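You operate a simulated robot arm through the tools that you are given. There is no shell and no other tool.

You are at the controls of a simulated robot arm. One attempt, no reset.

## Task
Wax the beige football's top with the cream rag, then brush it shiny.
Fine: rag and black brush go back, the wax box ends shut. Set down upright: black care brush.
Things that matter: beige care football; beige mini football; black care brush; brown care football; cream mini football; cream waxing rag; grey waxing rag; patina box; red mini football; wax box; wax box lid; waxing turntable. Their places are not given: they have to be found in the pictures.

Only the result counts: the job must be done as asked and must still hold three seconds after the hand-in. Knocking over, shifting, dropping, spilling or breaking anything else fails it.

## Robot
A 6-joint arm with a two-finger gripper, fixed in place. Base frame: the origin is at the foot of the arm, x ahead of it, y to its left, z up. Units: mm, rad, N and s.
Its first joint turns from -2.897 to 2.897 rad. Payload 2.54 kg.
The tool frame sits at the grasp point between the pads (the TCP): z along the fingers, y along the line on which they close. The tips reach 30 mm beyond it. The gripper opens to 116 mm. The gripper's body begins 95 mm behind the TCP.
Orientation is that of the tool frame in the base frame, as a unit quaternion [x, y, z, w]. With the fingers straight down and closing along the base's y, the tool's x points along the base's -x, its y along +y and its z along -z.

## Interface
- The arm moves only by the tool servo_tool. Its argument "increments" is a list of rows, each a list of 3 entries, a list of its own where there are three numbers: the shift along the base's x, y, z in mm, then the turn, a rotation vector about the base's x, y, z in rad, then the gripper command, from -1 (shut) to 1 (fully open), values between in proportion. In form: [[[x, y, z], [wx, wy, wz], grip], ...]. A call has 1 to 20 rows; each row shifts and turns the commanded pose from where the row before left it. Rows are played at 5 a second. More than 50 mm and 0.15 rad between two rows, or a gripper value outside its range, and nothing of the call is played. Where a pose cannot be reached the arm comes as near as it can. A force on the tool above 90 N (or 10 N above the force at the start of the call, whichever is more), or a blocked arm, ends the call early, and 0.2 s more pass. The fingers move at their own pace (about 72 mm/s each) and stop on an object; they squeeze with about 26 N. The grip force told is the motor's: it shows also when the fingers shut on nothing. Time passes only in rows, and 0.2 s behind the last, so rows that do not move let the fingers close. It gives the time, the measured TCP pose, the force on the tool (base axes), the opening and the grip force at its end, in the units of the frame above (readings bear some noise), with the torque about the TCP (base axes, N m) and any sound that the robot's microphone picked up, and new pictures: "pictures" is both (left out), scene, wrist or none.
- Cameras (640 x 400 px; columns grow to the right, rows downward): "scene" is fixed at [412.3, 499.2, 1628.7]; the picture's right is [-0.70, 0.71, 0.00], its down [0.58, 0.58, -0.57] and it looks along [-0.41, -0.40, -0.82] (base axes); focal length 214 px, centre (320, 200). "wrist" rides on the gripper at [69, -15, -122] in the tool frame; the picture's right is [0.21, 0.98, 0.00], its down [-0.83, 0.18, -0.53] and it looks along [-0.52, 0.11, 0.85] (tool axes); focal length 251 px, centre (320, 200).
- locate(camera, pixels): there is no depth. For up to 12 entries [column, row, z] of the newest picture of that camera ("zoom" is the newest enlarged one), the place [x, y] in the base frame at which the ray of that pixel passes the height z, good to about 2 mm, but the place of the scene camera against the robot may be out by one fixed shift of up to 25 mm in any direction. It takes no simulated time.
- enlarge(camera, box): a new picture of the part [left, top, right, bottom] of that camera's present view, enlarged. It takes no simulated time.
- finish_job(): hands the job in; it is judged then, once.

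Unless the task says otherwise, let go and move clear before handing in.

The tools are called after "Call:" as name(argument=value, ...) on one line, values as JSON. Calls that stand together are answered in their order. servo_tool: Moves the arm, as the interface text tells. Its arguments: {"type":"object","properties":{"increments":{"type":"array","items":{"type":"array"}},"pictures":{"type":"string","enum":["both","scene","wrist","none"]}},"required":["increments"]} The other tools are called the same way: locate (camera, pixels) gives the place at which the rays of pixels pass given heights; enlarge (camera, box) takes an enlarged picture of a part of a camera's view; finish_job () hands the job in.

At the start:

```text
time: 0.0
tcp_pos: [249.4, 328.6, 1427.8]
tool_rot: [0.0, 1.0, 0.0, -0.001]
ft_force: [-0.4, 0.4, -0.2]
ft_torque: [-0.04, 0.04, -0.03]
width: 116.1
finger_force: 0.0
```

scene: 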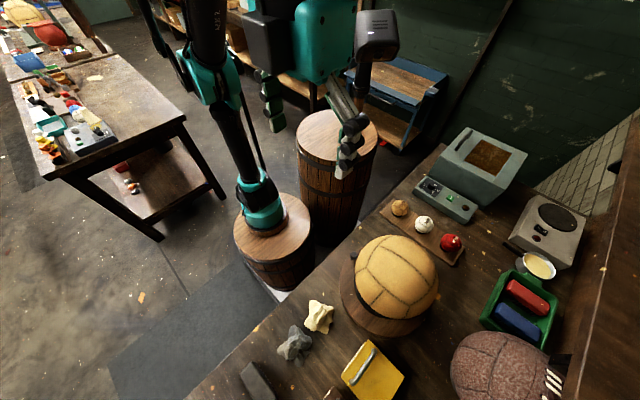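
wrist: 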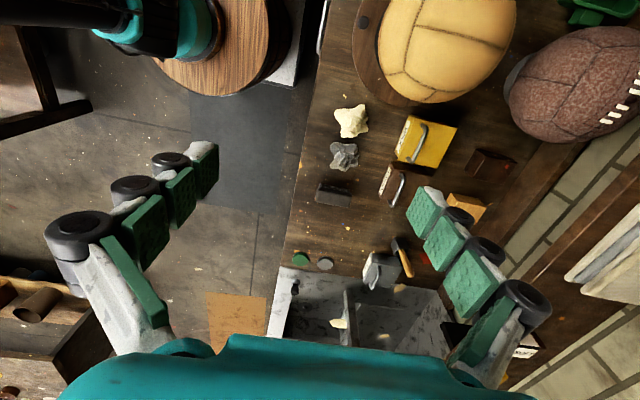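

The scene shows the beige football on the round turntable near (395,280), cream rag at (318,316), grey rag at (294,343), a yellow box with handle at (372,370). I'll enlarge both views to identify things.

Call:
enlarge(camera="scene", box=[220, 220, 460, 400])

Call:
enlarge(camera="wrist", box=[270, 80, 530, 290])

Call:
enlarge(camera="scene", box=[370, 120, 620, 400])

```text
2.22 times, centred on (340, 310) of scene
```

zoom: 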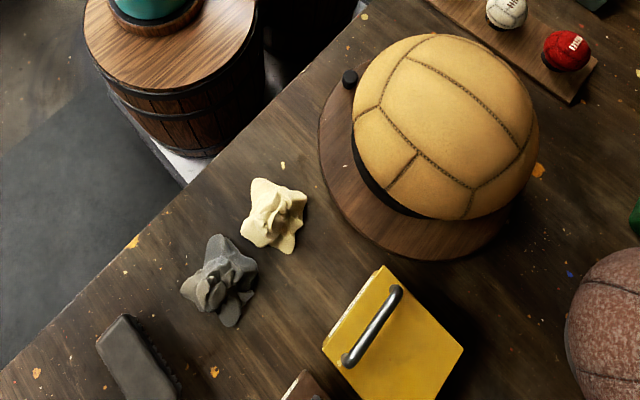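

```text
1.90 times, centred on (400, 185) of wrist
```

zoom: 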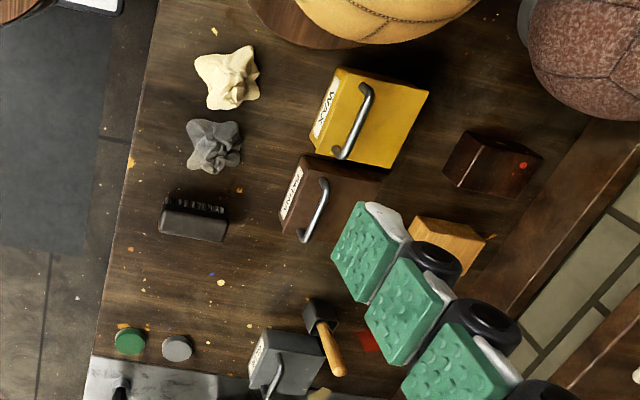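

```text
1.43 times, centred on (495, 260) of scene
```

zoom: 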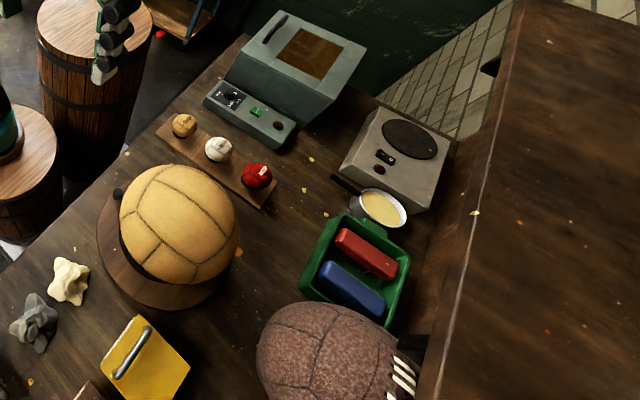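

I'll triangulate the table height by comparing both cameras at a few heights for the cream rag, the wax handle and the brush.

Call:
locate(camera="wrist", pixels=[[351, 121, 0], [351, 121, 100], [351, 121, -100], [411, 142, 0], [411, 142, 100], [411, 142, -100], [333, 193, 0], [300, 259, 0], [325, 264, 0], [325, 264, 100]])

Call:
locate(camera="scene", pixels=[[318, 316, 0], [318, 316, 100], [318, 316, -100], [360, 362, 0], [360, 362, 100], [360, 362, -100], [265, 228, 0], [375, 290, 0]])

```text
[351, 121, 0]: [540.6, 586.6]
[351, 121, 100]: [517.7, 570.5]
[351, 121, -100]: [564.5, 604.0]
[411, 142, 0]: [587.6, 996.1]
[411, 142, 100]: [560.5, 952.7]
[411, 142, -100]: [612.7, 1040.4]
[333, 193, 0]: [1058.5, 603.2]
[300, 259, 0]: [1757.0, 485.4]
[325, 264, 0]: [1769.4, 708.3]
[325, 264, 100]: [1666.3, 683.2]
```

```text
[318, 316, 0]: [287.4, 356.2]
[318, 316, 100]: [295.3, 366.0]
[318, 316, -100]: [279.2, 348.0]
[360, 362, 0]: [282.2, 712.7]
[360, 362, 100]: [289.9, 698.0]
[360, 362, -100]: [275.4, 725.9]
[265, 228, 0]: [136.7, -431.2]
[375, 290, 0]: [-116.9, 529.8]
```

The rays of both cameras meet around z≈830 for the cream rag (≈[347,435]) and ≈[352,601,890] for the yellow handle, so the table is high in this frame. I'll check the arm's foot and surrounding details before moving.

Call:
enlarge(camera="scene", box=[140, 0, 400, 290])

Call:
enlarge(camera="wrist", box=[80, 0, 400, 200])

Call:
enlarge(camera="wrist", box=[300, 90, 470, 210])

```text
1.38 times, centred on (270, 145) of scene
```

zoom: 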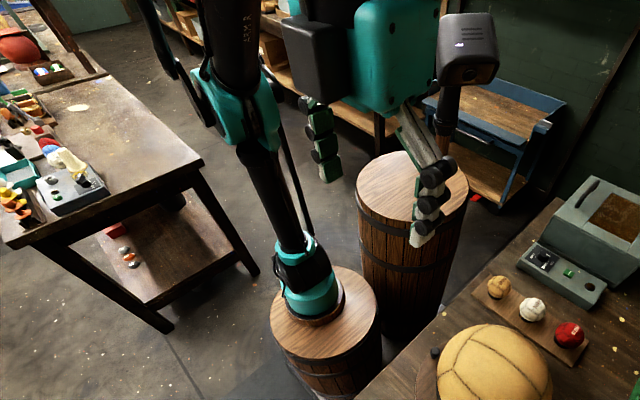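

```text
2.00 times, centred on (240, 100) of wrist
```

zoom: 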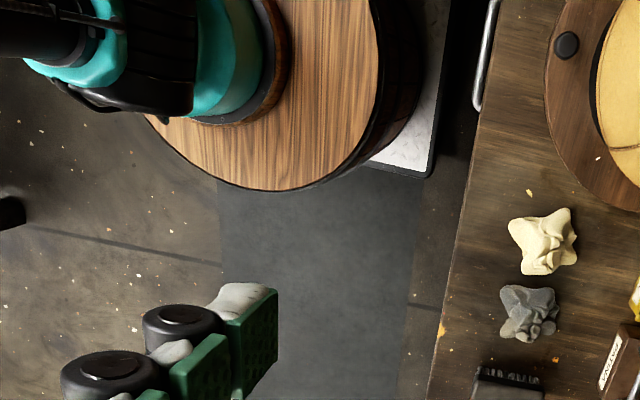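

```text
3.33 times, centred on (385, 150) of wrist
```

zoom: 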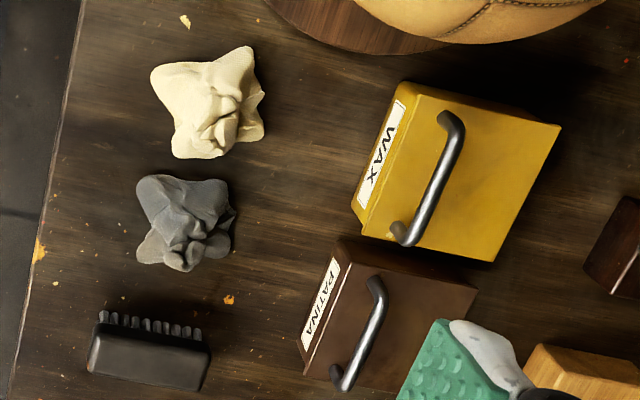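

The foot appears off the stated origin, but the cameras and TCP agree with each other; so the table lies near z≈815 and the beige ball top near z≈1090 at about [125,546]. I'll lower the tool to about [350,480,1200] and look again.

Call:
servo_tool(increments=[[[14.4, 21.6, -32.5], [0, 0, 0], 1], [[14.4, 21.6, -32.5], [0, 0, 0], 1], [[14.4, 21.6, -32.5], [0, 0, 0], 1], [[14.4, 21.6, -32.5], [0, 0, 0], 1], [[14.4, 21.6, -32.5], [0, 0, 0], 1], [[14.4, 21.6, -32.5], [0, 0, 0], 1], [[14.4, 21.6, -32.5], [0, 0, 0], 1], [[0, 0, 0], [0, 0, 0], 1]], pictures="both")

```text
time: 1.8
tcp_pos: [351.2, 479.8, 1201.1]
tool_rot: [0.001, 1.0, -0.001, 0.0]
ft_force: [-0.8, -0.1, 0.1]
ft_torque: [0.0, -0.01, 0.03]
width: 116.0
finger_force: 0.1
```

scene: 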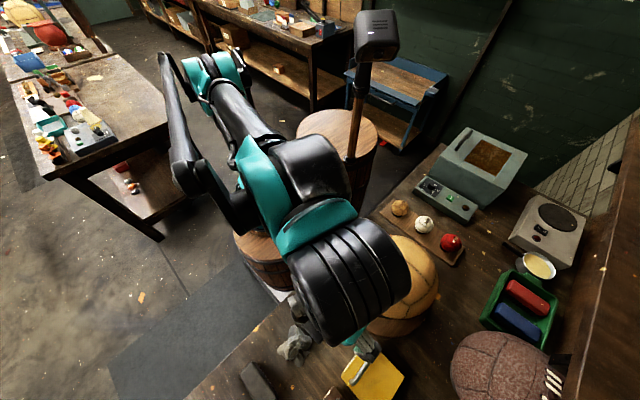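
wrist: 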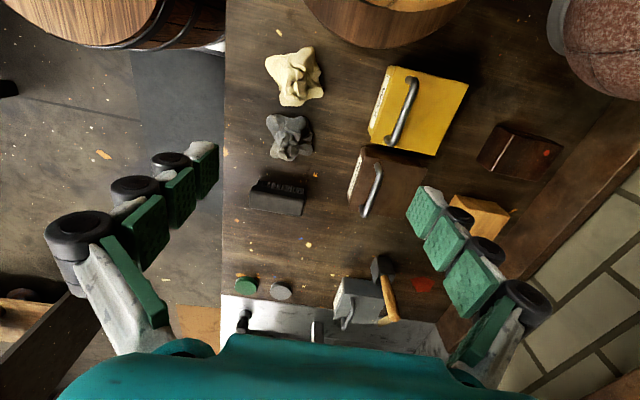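

The wrist view now shows the rag at (294,77), wax box handle at (402,110) and the brush at (277,195); two wrist views put the table near z≈850. I'll move above the wax box for a closer look.

Call:
servo_tool(increments=[[[0, 25, -25], [0, 0, 0], 1], [[0, 25, -25], [0, 0, 0], 1], [[0, 25, -25], [0, 0, 0], 1], [[0, 25, -25], [0, 0, 0], 1], [[0, 5, -20], [0, 0, 0], 1], [[0, 0, 0], [0, 0, 0], 1]], pictures="both")

```text
time: 3.2
tcp_pos: [351.7, 585.2, 1078.8]
tool_rot: [0.001, 1.0, 0.0, 0.0]
ft_force: [0.3, -0.2, 0.3]
ft_torque: [0.03, -0.03, 0.01]
width: 115.9
finger_force: 0.1
```

scene: 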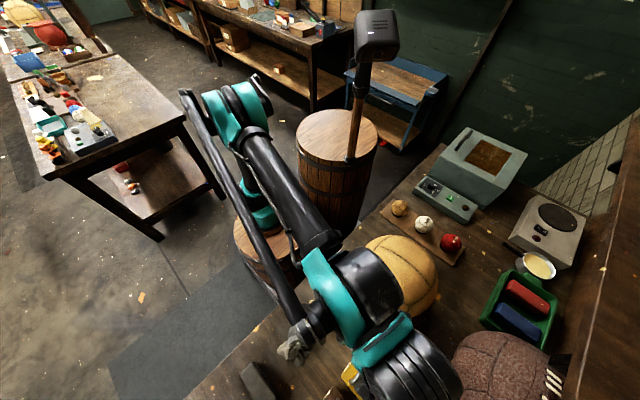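
wrist: 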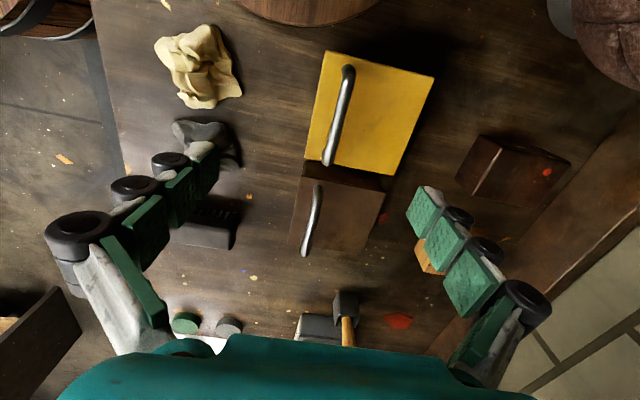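

The handle runs from (348,68) to (327,165), which triangulates to roughly x 297–388, y≈600, z≈930. I'll move over its middle at z≈1000 with the fingers half open.

Call:
servo_tool(increments=[[[-4, 7, -20], [0, 0, 0], 0.3], [[-4, 7, -30], [0, 0, 0], 0.3], [[0, 0, -28], [0, 0, 0], 0.3], [[0, 0, 0], [0, 0, 0], 0.3]], pictures="wrist")

Call:
enlarge(camera="wrist", box=[220, 20, 460, 240])

```text
time: 4.2
tcp_pos: [342.4, 599.8, 1002.1]
tool_rot: [0.0, 1.0, 0.0, 0.0]
ft_force: [0.9, -0.2, 0.7]
ft_torque: [0.0, 0.0, -0.01]
width: 75.6
finger_force: 0.1
```

wrist: 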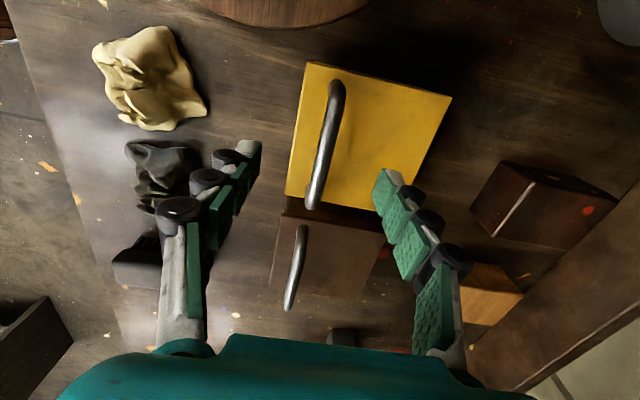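

```text
1.82 times, centred on (340, 130) of wrist
```

zoom: 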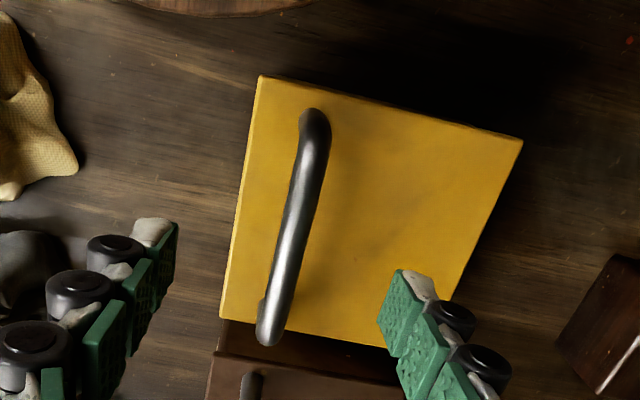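

The bar's middle is at about (326,147), so it lies ~4 mm further in +y, near z≈930. I'll lower to z≈955, narrow the opening, and look closely.

Call:
servo_tool(increments=[[[3, 4, -17], [0, 0, 0], 0.0], [[0, 0, -15], [0, 0, 0], -0.2], [[0, 0, -15], [0, 0, 0], -0.2], [[0, 0, 0], [0, 0, 0], -0.2]], pictures="wrist")

Call:
enlarge(camera="wrist", box=[200, 20, 480, 260])

```text
time: 5.2
tcp_pos: [345.3, 603.1, 954.8]
tool_rot: [-0.001, 1.0, 0.0, 0.0]
ft_force: [1.5, 0.0, -0.6]
ft_torque: [0.01, 0.01, 0.0]
width: 46.4
finger_force: 0.0
```

wrist: 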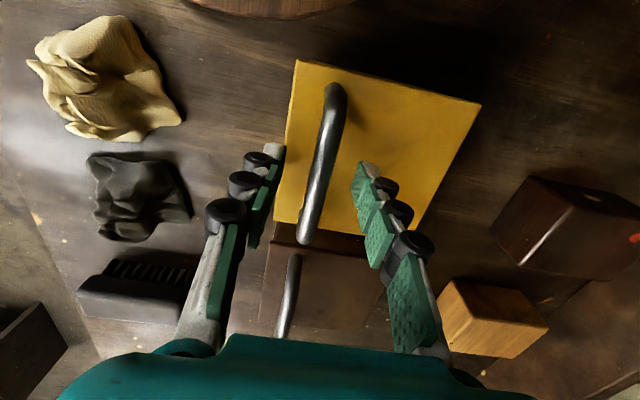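

```text
1.67 times, centred on (340, 140) of wrist
```

zoom: 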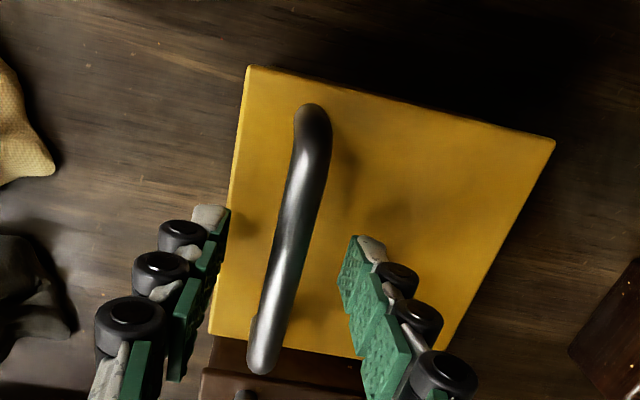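

Triangulating lid corners puts the lid top near z≈912 (x 287–385, y 577–689) and the bar near z≈940, y≈601, i.e. close to the −y edge (likely a hinge at +y). I'll lower a few mm and close on the bar.

Call:
servo_tool(increments=[[[0, -1.5, -5], [0, 0, 0], -0.2], [[0, 0, 0], [0, 0, 0], -0.6], [[0, 0, 0], [0, 0, 0], -1], [[0, 0, 0], [0, 0, 0], -1]], pictures="wrist")

Call:
enlarge(camera="wrist", box=[200, 20, 480, 260])

```text
time: 6.2
tcp_pos: [345.7, 601.4, 950.5]
tool_rot: [0.001, 1.0, 0.0, 0.0]
ft_force: [0.3, 3.9, -0.1]
ft_torque: [0.0, 0.13, 0.0]
width: 9.8
finger_force: 36.9
```

wrist: 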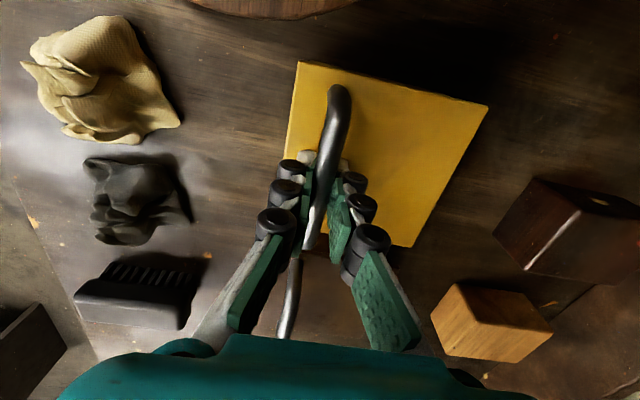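

```text
1.67 times, centred on (340, 140) of wrist
```

zoom: 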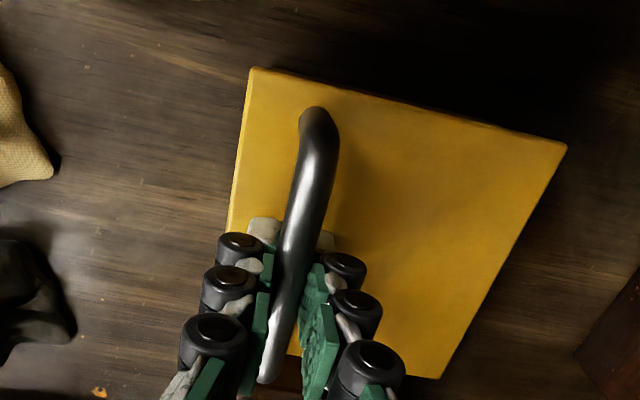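

The bar is gripped (width 9.8 mm). I'll lift 5 mm gently to learn whether the lid is hinged or free.

Call:
servo_tool(increments=[[[0, 0, 2], [0, 0, 0], -1], [[0, 0, 2], [0, 0, 0], -1], [[0, 0, 2], [0, 0, 0], -1], [[0, 0, 0], [0, 0, 0], -1]], pictures="wrist")

Call:
enlarge(camera="wrist", box=[200, 20, 480, 260])

```text
time: 7.2
tcp_pos: [346.1, 602.8, 955.1]
tool_rot: [-0.001, 1.0, 0.0, 0.0]
ft_force: [-0.7, 36.0, -17.8]
ft_torque: [-0.09, 0.05, -0.02]
width: 9.5
finger_force: 36.6
```

wrist: 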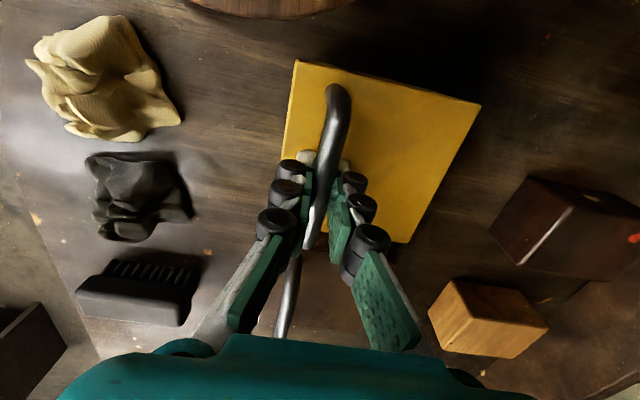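

```text
1.67 times, centred on (340, 140) of wrist
```

zoom: 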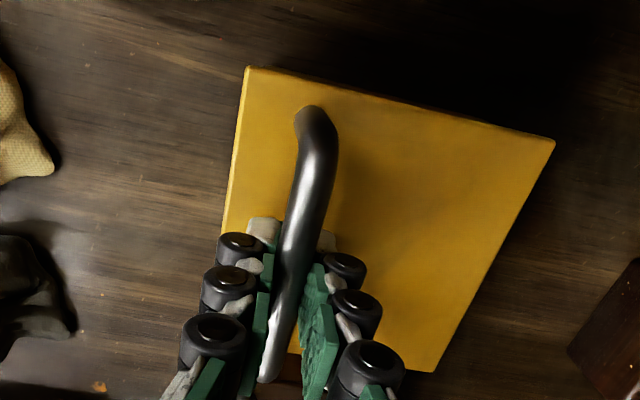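

The tool was pulled +y by 36 N while rising (y +1.4, z +4.6), so the lid is hinged along x at its +y edge. I'll follow an arc about roughly y≈690, in small steps and watching the force.

Call:
servo_tool(increments=[[[0, 2.0, 1.0], [0, 0, 0], -1], [[0, 1.5, 1.8], [0, 0, 0], -1], [[0, 2.1, 4.2], [0, 0, 0], -1], [[0, 2.2, 4.1], [0, 0, 0], -1], [[0, 0, 0], [0, 0, 0], -1]], pictures="none")

```text
time: 8.4
tcp_pos: [344.5, 610.3, 968.5]
tool_rot: [0.0, 1.0, -0.001, 0.001]
ft_force: [-6.8, 11.9, -8.5]
ft_torque: [-0.07, 0.22, -0.16]
width: 8.5
finger_force: 36.8
```

Forces are modest (12 N toward the hinge), so the arc fits well. I'll check the view of the grip before continuing.

Call:
enlarge(camera="wrist", box=[200, 20, 480, 260])

Call:
enlarge(camera="scene", box=[280, 280, 480, 400])

```text
1.67 times, centred on (340, 140) of wrist
```

zoom: 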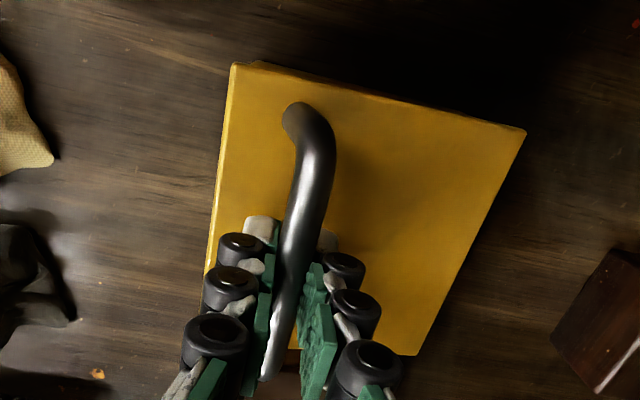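

```text
3.20 times, centred on (380, 340) of scene
```

zoom: 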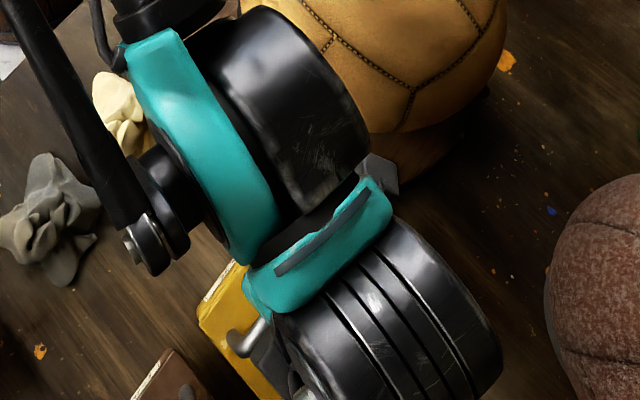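

The lid is opening smoothly with the bar between the pads. Continuing along the arc to about 0.5 rad.

Call:
servo_tool(increments=[[[0, 2.8, 3.7], [0, 0, 0], -1], [[0, 2.7, 3.8], [0, 0, 0], -1], [[0, 2.9, 3.6], [0, 0, 0], -1], [[0, 2.9, 3.6], [0, 0, 0], -1], [[0, 3.3, 3.3], [0, 0, 0], -1], [[0, 3.3, 3.3], [0, 0, 0], -1], [[0, 0, 0], [0, 0, 0], -1]], pictures="none")

```text
time: 10.0
tcp_pos: [345.8, 626.8, 989.2]
tool_rot: [0.0, 1.0, 0.0, 0.0]
ft_force: [-2.8, 6.0, -7.4]
ft_torque: [-0.01, 0.16, -0.25]
width: 8.9
finger_force: 37.3
```

Forces remain small (≈9 N). Continuing the arc to about 1.0 rad.

Call:
servo_tool(increments=[[[0, 3.5, 3.0], [0, 0, 0], -1], [[0, 3.6, 2.9], [0, 0, 0], -1], [[0, 3.8, 2.7], [0, 0, 0], -1], [[0, 3.9, 2.5], [0, 0, 0], -1], [[0, 4.0, 2.3], [0, 0, 0], -1], [[0, 4.2, 2.1], [0, 0, 0], -1], [[0, 4.2, 1.9], [0, 0, 0], -1], [[0, 4.4, 1.7], [0, 0, 0], -1], [[0, 4.4, 1.5], [0, 0, 0], -1], [[0, 4.5, 1.2], [0, 0, 0], -1], [[0, 0, 0], [0, 0, 0], -1]], pictures="both")

```text
time: 12.4
tcp_pos: [347.1, 667.2, 1010.5]
tool_rot: [-0.001, 1.0, -0.001, 0.0]
ft_force: [-0.9, 1.9, -9.5]
ft_torque: [-0.05, 0.01, -0.52]
width: 8.7
finger_force: 36.3
```

scene: 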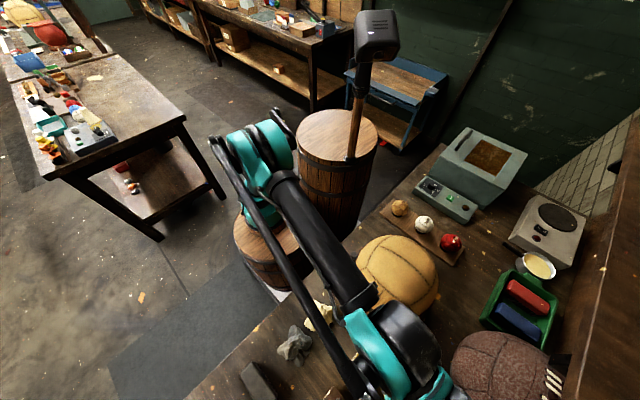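
wrist: 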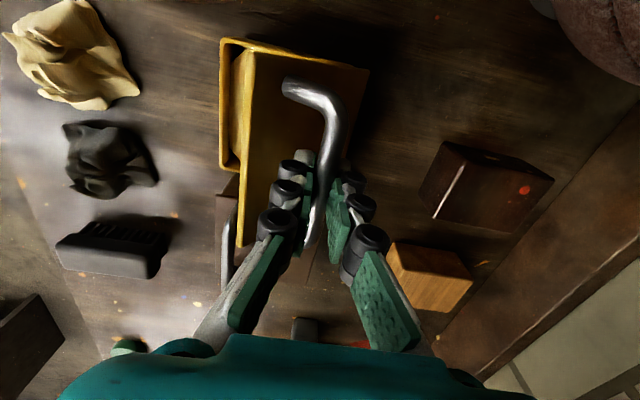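

The lid is more than half open and the box's inside is showing at (240,100). Continuing to about 1.5 rad.

Call:
servo_tool(increments=[[[0, 4.5, 1.0], [0, 0, 0], -1], [[0, 4.6, 0.7], [0, 0, 0], -1], [[0, 4.6, 0.6], [0, 0, 0], -1], [[0, 4.7, 0.3], [0, 0, 0], -1], [[0, 4.6, 0.1], [0, 0, 0], -1], [[0, 4.7, -0.2], [0, 0, 0], -1], [[0, 4.6, -0.4], [0, 0, 0], -1], [[0, 4.6, -0.6], [0, 0, 0], -1], [[0, 4.6, -0.8], [0, 0, 0], -1], [[0, 4.5, -1.1], [0, 0, 0], -1], [[0, 0, 0], [0, 0, 0], -1]], pictures="wrist")

```text
time: 14.8
tcp_pos: [346.9, 713.2, 1012.3]
tool_rot: [0.0, 1.0, 0.001, 0.0]
ft_force: [14.7, 9.2, 41.4]
ft_torque: [0.0, -0.07, -0.59]
width: 8.4
finger_force: 36.9
```

wrist: 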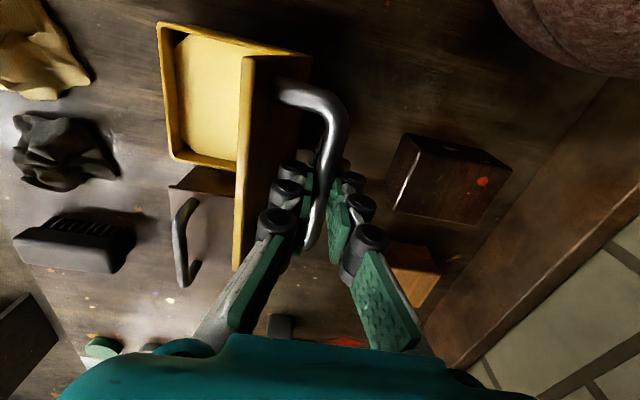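

Now the lid pushes the tool up with 41 N (z measured 2 mm above command), so my arc is a bit low. I'll ease up 2 mm and re-read.

Call:
servo_tool(increments=[[[0.5, 0, 1.2], [0, 0, 0], -1], [[0.5, 0, 1.0], [0, 0, 0], -1], [[0, 0, 0], [0, 0, 0], -1]], pictures="none")

Call:
enlarge(camera="wrist", box=[140, 10, 400, 260])

```text
time: 15.6
tcp_pos: [345.9, 712.9, 1011.3]
tool_rot: [0.0, 1.0, -0.001, -0.001]
ft_force: [1.9, -2.4, -10.9]
ft_torque: [-0.02, -0.09, -0.56]
width: 9.0
finger_force: 36.4
```

```text
1.60 times, centred on (270, 135) of wrist
```

zoom: 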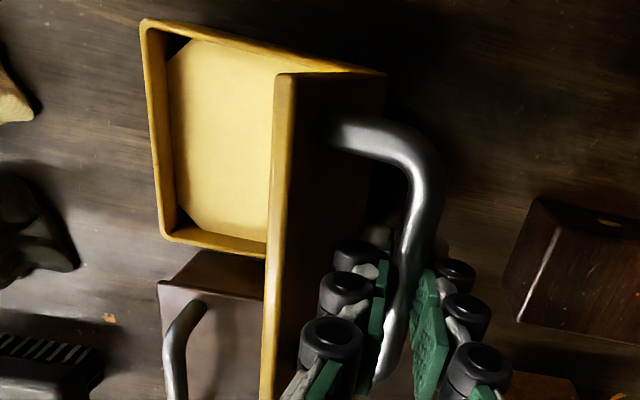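

The force is balanced again. The wax cake is visible in the open box at (215,130). I'll continue past vertical, watching for a stop.

Call:
servo_tool(increments=[[[0, 3.2, -0.8], [0, 0, 0], -1], [[0, 3.2, -0.9], [0, 0, 0], -1], [[0, 3.4, -1.1], [0, 0, 0], -1], [[0, 3.4, -1.4], [0, 0, 0], -1], [[0, 0, 0], [0, 0, 0], -1]], pictures="wrist")

```text
time: 16.8
tcp_pos: [346.6, 727.7, 1007.8]
tool_rot: [0.0, 1.0, 0.0, -0.001]
ft_force: [-9.1, -10.2, -25.7]
ft_torque: [-0.08, -0.04, -0.52]
width: 8.4
finger_force: 36.4
```

wrist: 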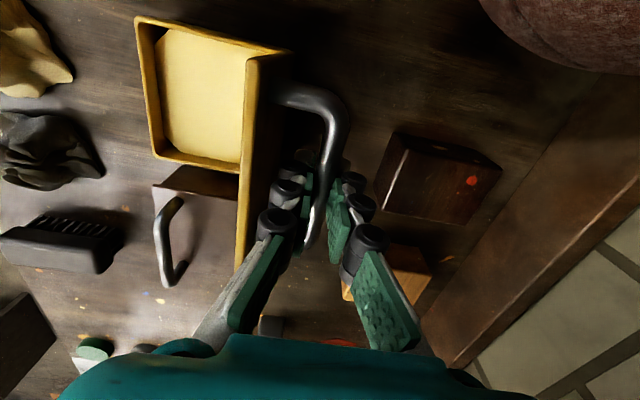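

Slightly high now (−26 N in z); I'll correct and go further open, watching for a hard stop in −y.

Call:
servo_tool(increments=[[[0, 2.5, -2.0], [0, 0, 0], -1], [[0, 3.0, -1.8], [0, 0, 0], -1], [[0, 3.0, -1.8], [0, 0, 0], -1], [[0, 0, 0], [0, 0, 0], -1]], pictures="wrist")

```text
time: 17.8
tcp_pos: [345.3, 736.8, 1004.0]
tool_rot: [0.0, 1.0, 0.001, 0.0]
ft_force: [-8.3, 12.3, 25.0]
ft_torque: [-0.01, 0.1, -0.55]
width: 8.5
finger_force: 36.5
```

wrist: 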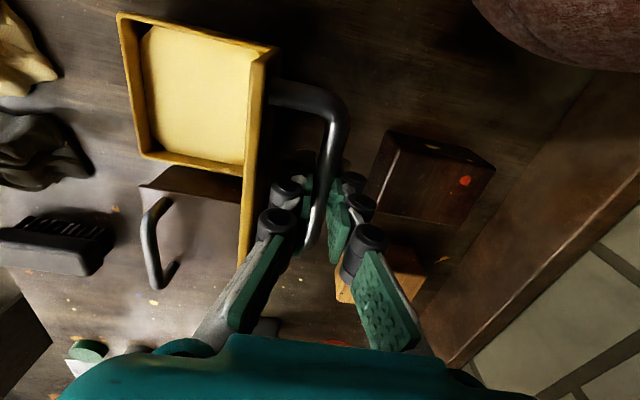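

No stop yet at about 100°. I'll continue along the tangent a little further to find where the lid rests.

Call:
servo_tool(increments=[[[0, 3.2, -0.6], [0, 0, 0], -1], [[0, 3.1, -1.7], [0, 0, 0], -1], [[0, 3.0, -1.9], [0, 0, 0], -1], [[0, 0, 0], [0, 0, 0], -1]], pictures="wrist")

```text
time: 18.8
tcp_pos: [346.2, 737.6, 1002.3]
tool_rot: [0.001, 1.0, 0.002, 0.0]
ft_force: [-13.3, -16.8, -30.3]
ft_torque: [-0.01, -0.04, -0.59]
width: 8.8
finger_force: 36.3
```

wrist: 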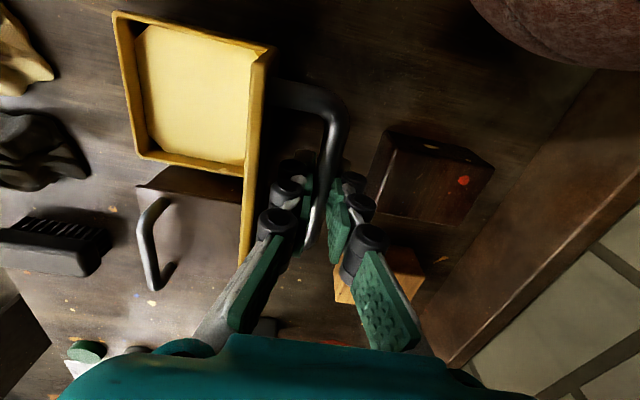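

The tool only moved 0.8 mm though I commanded 9 mm, so the lid may have met its stop near 101°. I'll test with a tiny tangential push.

Call:
servo_tool(increments=[[[0, 1.0, -0.5], [0, 0, 0], -1], [[0, 0, 0], [0, 0, 0], -1]], pictures="none")

```text
time: 19.4
tcp_pos: [346.6, 738.7, 1001.2]
tool_rot: [0.0, 1.0, 0.002, 0.0]
ft_force: [-13.7, -17.1, -33.9]
ft_torque: [0.05, -0.04, -0.57]
width: 8.8
finger_force: 36.1
```

It moved freely with no added tangential force, so that isn't a stop. I'll continue in small steps with a slight inward correction.

Call:
servo_tool(increments=[[[0, 1.5, -2.0], [0, 0, 0], -1], [[0, 1.8, -1.2], [0, 0, 0], -1], [[0, 0, 0], [0, 0, 0], -1]], pictures="none")

```text
time: 20.2
tcp_pos: [346.5, 738.4, 1002.2]
tool_rot: [0.0, 1.0, 0.003, -0.001]
ft_force: [-17.0, -20.8, -40.6]
ft_torque: [0.0, 0.18, -0.4]
width: 8.9
finger_force: 35.9
```

The tool doesn't follow the command although the lid isn't pushing back, so the arm itself may be obstructed or limited. I'll look at the scene.

Call:
servo_tool(increments=[[[0, -1.5, 1.5], [0, 0, 0], -1]], pictures="both")

Call:
enlarge(camera="scene", box=[200, 90, 520, 400])

```text
time: 20.6
tcp_pos: [346.4, 737.8, 1002.3]
tool_rot: [0.001, 1.0, 0.003, 0.0]
ft_force: [-13.5, -17.6, -33.7]
ft_torque: [-0.03, 0.25, -0.43]
width: 8.7
finger_force: 36.5
```

scene: 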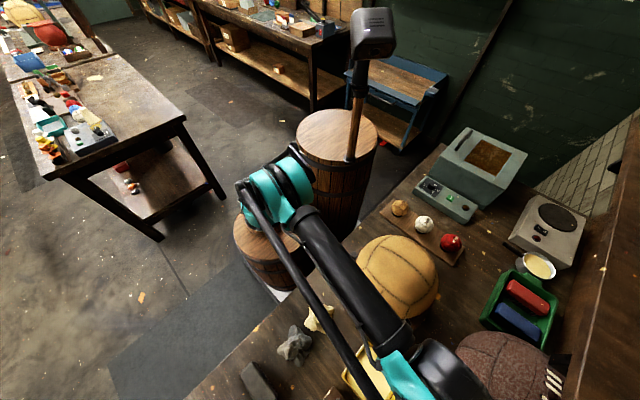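
wrist: 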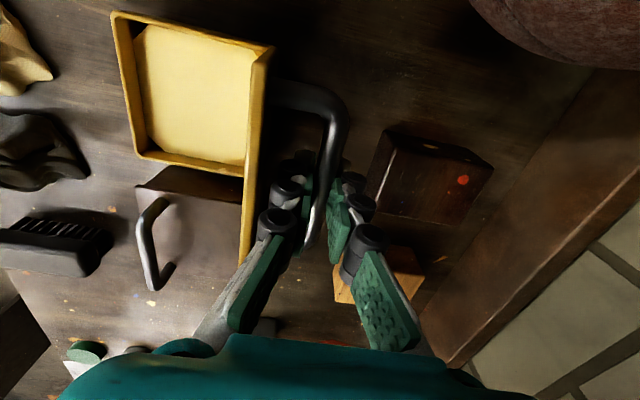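

```text
1.29 times, centred on (360, 245) of scene
```

zoom: 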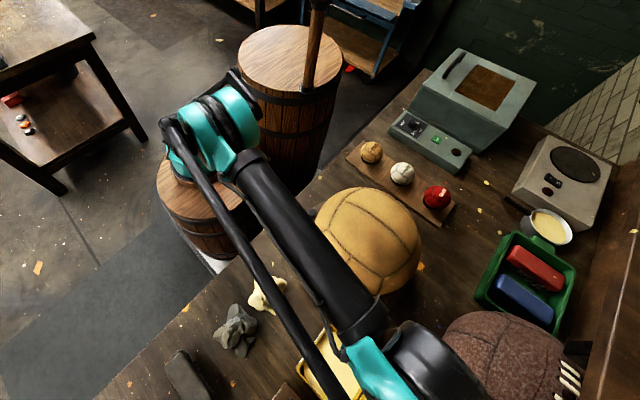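

The ball hasn't moved and nothing is touching; the arm just seems to be at a limit near y≈738. The lid is at about 101°, past vertical. I'll back off slightly to relieve the force before testing whether the lid stays.

Call:
servo_tool(increments=[[[0, -2.0, 0.0], [0, 0, 0], -1], [[0, 0, 0], [0, 0, 0], -1]], pictures="none")

```text
time: 21.2
tcp_pos: [346.3, 739.7, 1003.0]
tool_rot: [0.0, 1.0, 0.002, 0.001]
ft_force: [-14.1, -18.7, -34.0]
ft_torque: [-0.13, -0.08, -0.64]
width: 8.8
finger_force: 36.5
```

No change, so the command is still beyond the reachable limit. I'll bring the commanded pose further back.

Call:
servo_tool(increments=[[[0, -3.0, 2.5], [0, 0, 0], -1], [[0, -2.5, 2.0], [0, 0, 0], -1], [[0, 0, 0], [0, 0, 0], -1]], pictures="none")

```text
time: 22.0
tcp_pos: [347.0, 738.1, 1004.1]
tool_rot: [0.0, 1.0, 0.001, -0.001]
ft_force: [-10.8, 11.6, 19.2]
ft_torque: [0.05, 0.14, -0.52]
width: 8.9
finger_force: 36.3
```

Now it responds again (force +22 N outward). I'll add 1 mm up and then open the fingers slightly, so the lid can only move a few mm, to see whether it stays.

Call:
servo_tool(increments=[[[0.3, 0.0, 0.9], [0, 0, 0], -1], [[0, 0, 0], [0, 0, 0], -0.75], [[0, 0, 0], [0, 0, 0], -0.7], [[0, 0, 0], [0, 0, 0], -0.7]], pictures="wrist")

Call:
enlarge(camera="wrist", box=[100, 0, 420, 260])

```text
time: 23.0
tcp_pos: [346.6, 738.3, 1004.0]
tool_rot: [-0.001, 1.0, 0.001, 0.0]
ft_force: [0.1, 0.4, -1.2]
ft_torque: [-0.02, 0.02, 0.02]
width: 17.7
finger_force: 0.1
```

wrist: 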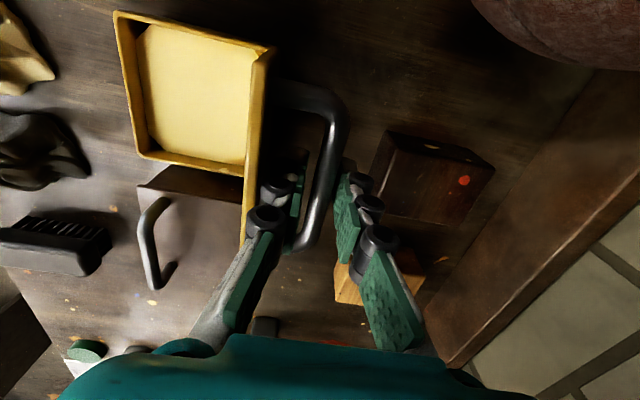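

```text
1.54 times, centred on (260, 130) of wrist
```

zoom: 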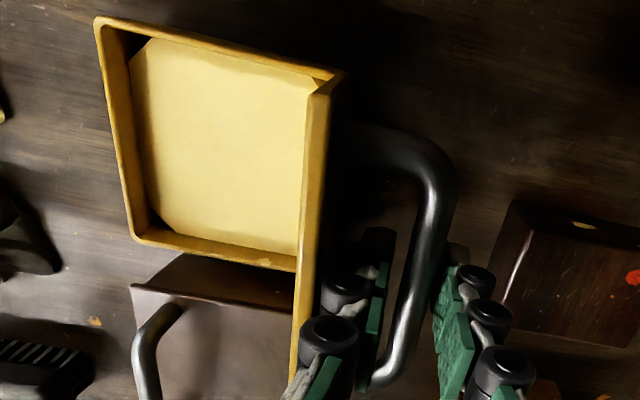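

The fingers opened to 18 mm and the bar still sits in the same place without touching the +y finger. I'll open a bit more and wait to see if the lid drifts.

Call:
servo_tool(increments=[[[0, 0, 0], [0, 0, 0], -0.6], [[0, 0, 0], [0, 0, 0], -0.6], [[0, 0, 0], [0, 0, 0], -0.6], [[0, 0, 0], [0, 0, 0], -0.6], [[0, 0, 0], [0, 0, 0], -0.6]], pictures="wrist")

Call:
enlarge(camera="wrist", box=[100, 0, 420, 260])

```text
time: 24.2
tcp_pos: [347.0, 737.4, 1002.6]
tool_rot: [0.0, 1.0, 0.002, 0.0]
ft_force: [-1.1, 0.5, -0.4]
ft_torque: [0.01, 0.0, 0.0]
width: 23.0
finger_force: 0.0
```

wrist: 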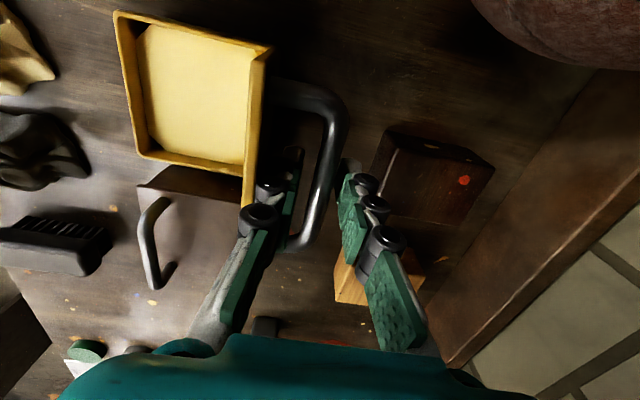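

```text
1.54 times, centred on (260, 130) of wrist
```

zoom: 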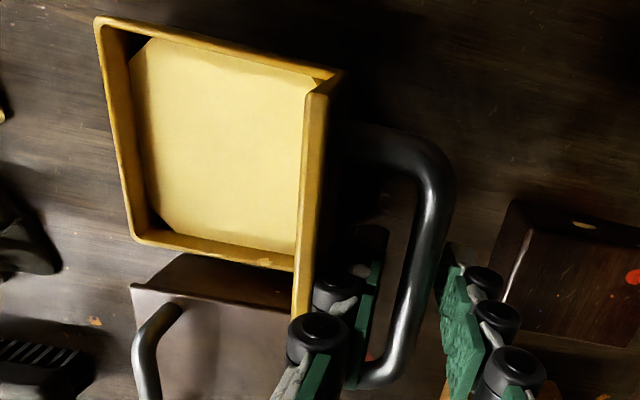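

The bar hasn't moved, so the lid stays open by itself. I'll narrow the fingers a little (to clear the lid plate leaning behind the inner finger) and lift straight up.

Call:
servo_tool(increments=[[[0, 0, 0], [0, 0, 0], -0.75], [[0, 0, 0], [0, 0, 0], -0.75], [[0, 0, 6], [0, 0, 0], -0.75], [[0, 0, 8], [0, 0, 0], -0.75], [[0, 0, 8], [0, 0, 0], -0.75], [[0, 0, 8], [0, 0, 0], -0.75]], pictures="wrist")

```text
time: 25.6
tcp_pos: [349.7, 737.4, 1032.6]
tool_rot: [0.001, 1.0, 0.0, 0.0]
ft_force: [0.4, 0.8, -0.6]
ft_torque: [0.01, 0.02, 0.0]
width: 14.4
finger_force: 0.1
```

wrist: 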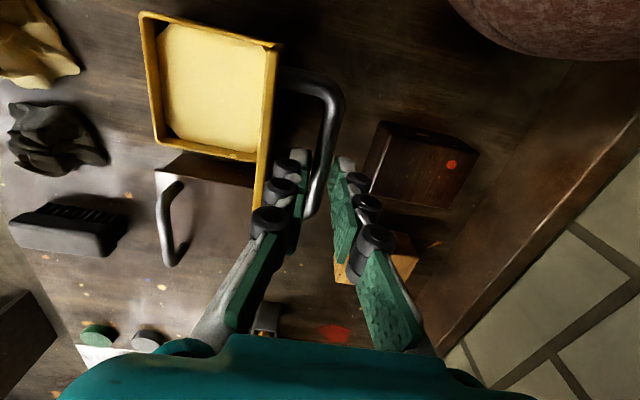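

Clear so far (no force). I'll raise further and then travel to above the cream rag.

Call:
servo_tool(increments=[[[0, 0, 20], [0, 0, 0], -0.75], [[0, 0, 40], [0, 0, 0], -0.7], [[0, -45, 10], [0, 0, 0], 0], [[0, -48, 0], [0, 0, 0], 0.5], [[0, -48, 0], [0, 0, 0], 0.5], [[0, -48, 0], [0, 0, 0], 0.5], [[0, -48, 0], [0, 0, 0], 0.5], [[-4, -45, 0], [0, 0, 0], 0.5], [[-4, -26, 0], [0, 0, 0], 0.5], [[0, 0, 0], [0, 0, 0], 0.5]], pictures="both")

```text
time: 26.1
tcp_pos: [344.9, 739.8, 1065.9]
tool_rot: [-0.003, 1.0, -0.004, 0.001]
ft_force: [-0.8, 6.8, -13.0]
ft_torque: [-1.5, 0.31, 0.22]
width: 17.4
finger_force: 0.1
stopped in row 2: the force on the tool passed its limit at 192 N (the readings are from after the stop); the commanded pose is now the measured one
```

scene: 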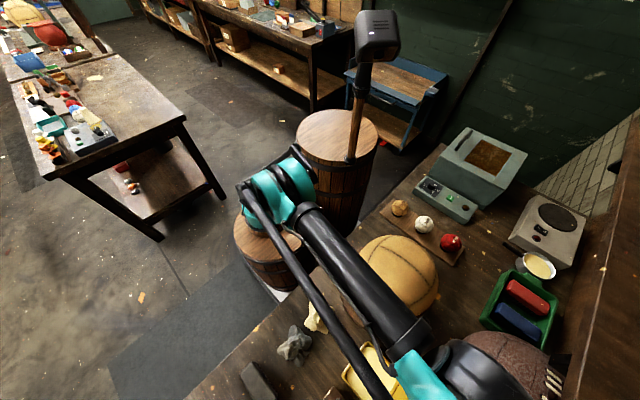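
wrist: 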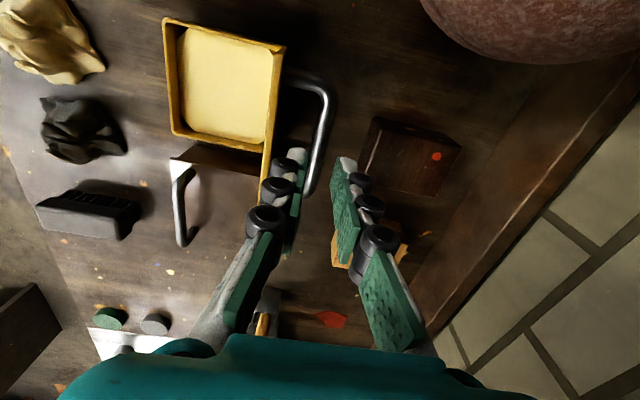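

A 192 N spike stopped the motion at z=1066 although the fingers look free of the handle (bar at (320,130), fingers at (285,190)/(345,200)); likely a jerk at the arm's limit. I'll proceed in small steps, easing back toward −y and up.

Call:
servo_tool(increments=[[[0, 0, 0], [0, 0, 0], -0.7], [[0, -3, 4], [0, 0, 0], -0.7], [[0, 0, 0], [0, 0, 0], -0.7]], pictures="both")

Call:
enlarge(camera="wrist", box=[140, 0, 480, 280])

```text
time: 26.9
tcp_pos: [345.5, 740.3, 1065.7]
tool_rot: [-0.003, 1.0, -0.007, 0.0]
ft_force: [-7.0, 4.7, -90.8]
ft_torque: [-4.16, -1.57, 0.33]
width: 17.3
finger_force: 0.1
```

scene: 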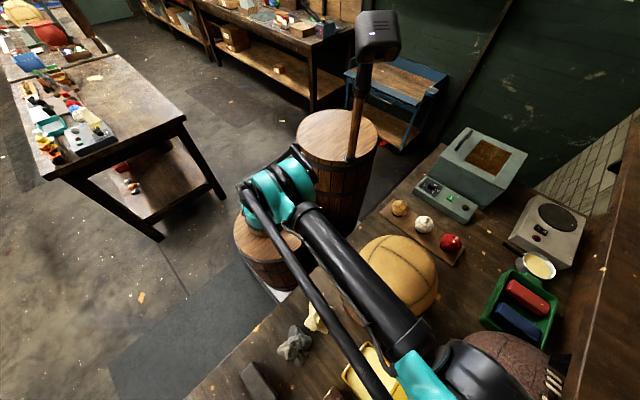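
wrist: 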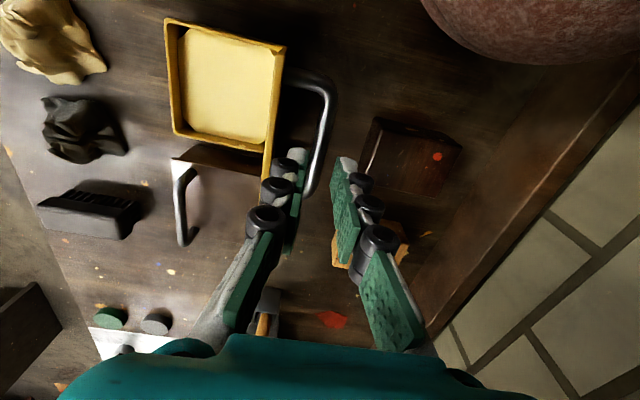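

```text
1.43 times, centred on (310, 140) of wrist
```

zoom: 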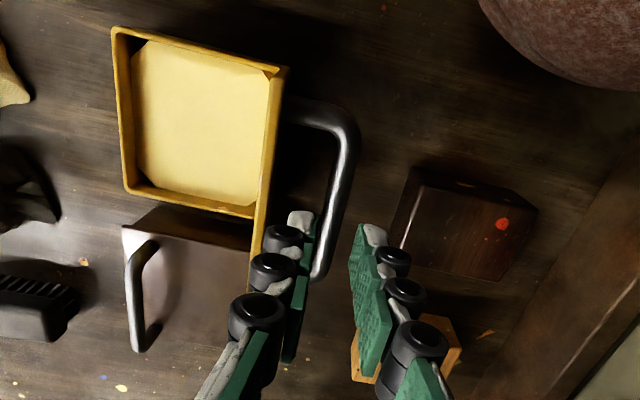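

The tool is being pressed down 91 N at a point ~40 mm toward +y: there's an overhead shelf (brown panel edge from (638,120) to (572,400) in the scene, front edge near y≈785, z≈1220) above the gripper body. I'll lower a little and slide out toward −y before rising.

Call:
servo_tool(increments=[[[0, 0, -6], [0, 0, 0], -0.7], [[0, 0, -1], [0, 0, 0], -0.7], [[0, 0, 0], [0, 0, 0], -0.7]], pictures="none")

```text
time: 27.8
tcp_pos: [345.5, 735.9, 1065.2]
tool_rot: [-0.003, 1.0, -0.004, 0.0]
ft_force: [0.1, -0.1, -0.3]
ft_torque: [-0.03, 0.0, -0.01]
width: 17.2
finger_force: 0.0
```

Free of force now. Sliding toward −y at this height.

Call:
servo_tool(increments=[[[0, -5, 0], [0, 0, 0], -0.7], [[0, -6, 0], [0, 0, 0], -0.7], [[0, -8, 0], [0, 0, 0], -0.7], [[0, -10, 0], [0, 0, 0], -0.7]], pictures="wrist")

```text
time: 28.8
tcp_pos: [345.7, 707.2, 1064.3]
tool_rot: [-0.002, 1.0, -0.004, 0.0]
ft_force: [-0.4, 0.8, 0.7]
ft_torque: [-0.03, 0.01, -0.02]
width: 17.2
finger_force: 0.1
```

wrist: 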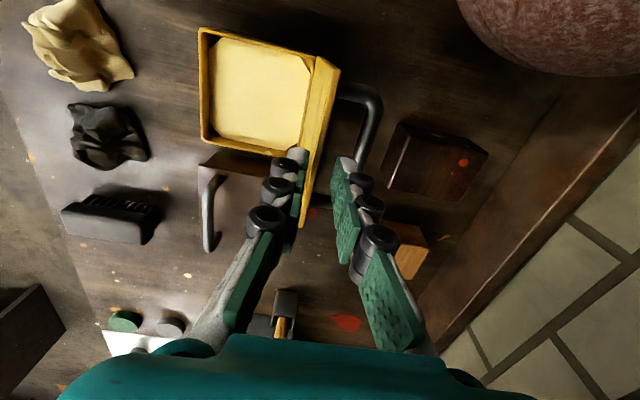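

The lid stays open and I'm clear of the shelf. Now I'll travel to above the cream rag, opening the fingers.

Call:
servo_tool(increments=[[[0, -20, 15], [0.008, 0, -0.004], -0.7], [[0, -40, 10], [0, 0, 0], 0], [[-2, -45, 0], [0, 0, 0], 0.6], [[-2, -45, 0], [0, 0, 0], 0.6], [[-2, -45, 0], [0, 0, 0], 0.6], [[-2, -45, -20], [0, 0, 0], 0.6], [[-2, -36, -30], [0, 0, 0], 0.6], [[0, 0, -10], [0, 0, 0], 0.6], [[0, 0, 0], [0, 0, 0], 0.6]], pictures="both")

Call:
enlarge(camera="wrist", box=[180, 0, 500, 240])

```text
time: 30.8
tcp_pos: [335.4, 430.9, 1029.9]
tool_rot: [0.0, 1.0, 0.0, 0.0]
ft_force: [0.0, -0.8, -0.9]
ft_torque: [-0.05, -0.02, 0.0]
width: 92.9
finger_force: 0.1
```

scene: 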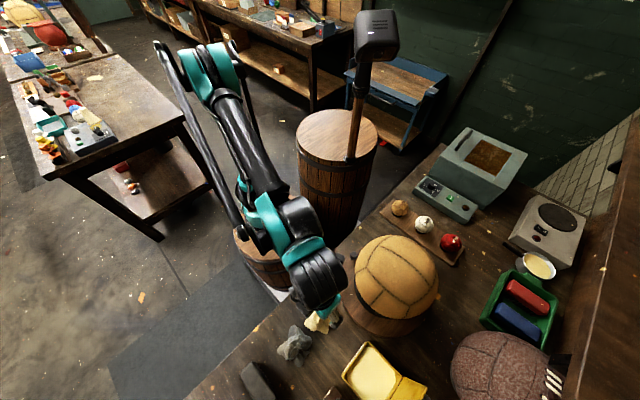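
wrist: 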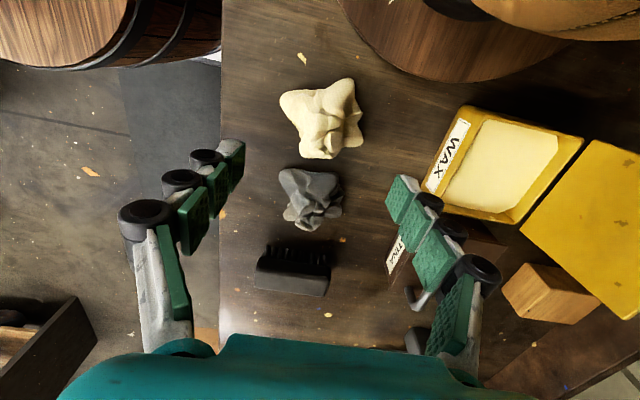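

```text
1.67 times, centred on (340, 120) of wrist
```

zoom: 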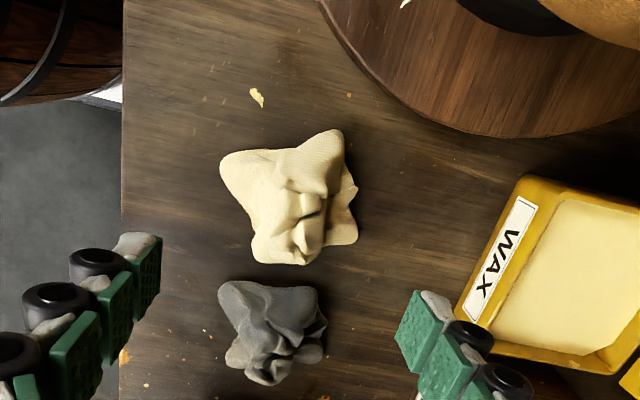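

The scene now shows the wax box open (wax at (370,370), lid leaning at (405,385)) and the rag below the gripper. The cream rag's centre at (322,122) gives about [340,434]. I'll descend to z≈945 for a closer look.

Call:
servo_tool(increments=[[[2, 1, -40], [0, 0, 0], 0.9], [[2, 2, -40], [0, 0, 0], 1], [[0, 0, 0], [0, 0, 0], 1]], pictures="wrist")

Call:
enlarge(camera="wrist", box=[180, 20, 460, 260])

```text
time: 31.6
tcp_pos: [339.6, 434.9, 950.0]
tool_rot: [-0.001, 1.0, 0.0, 0.0]
ft_force: [-0.7, 0.4, -0.2]
ft_torque: [0.03, -0.01, -0.01]
width: 115.6
finger_force: 0.0
```

wrist: 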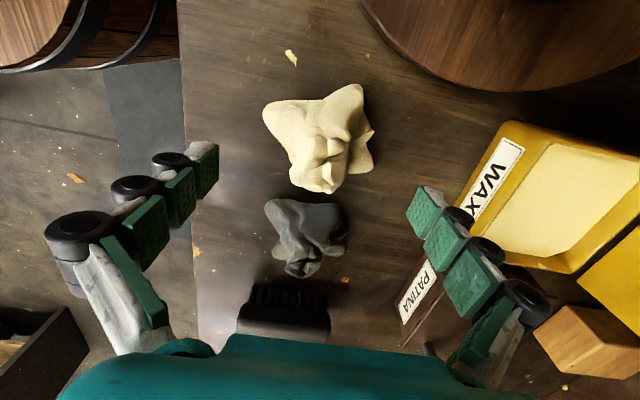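

```text
1.67 times, centred on (320, 140) of wrist
```

zoom: 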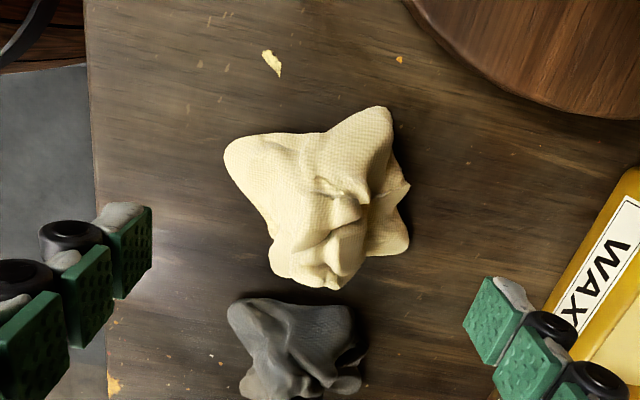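

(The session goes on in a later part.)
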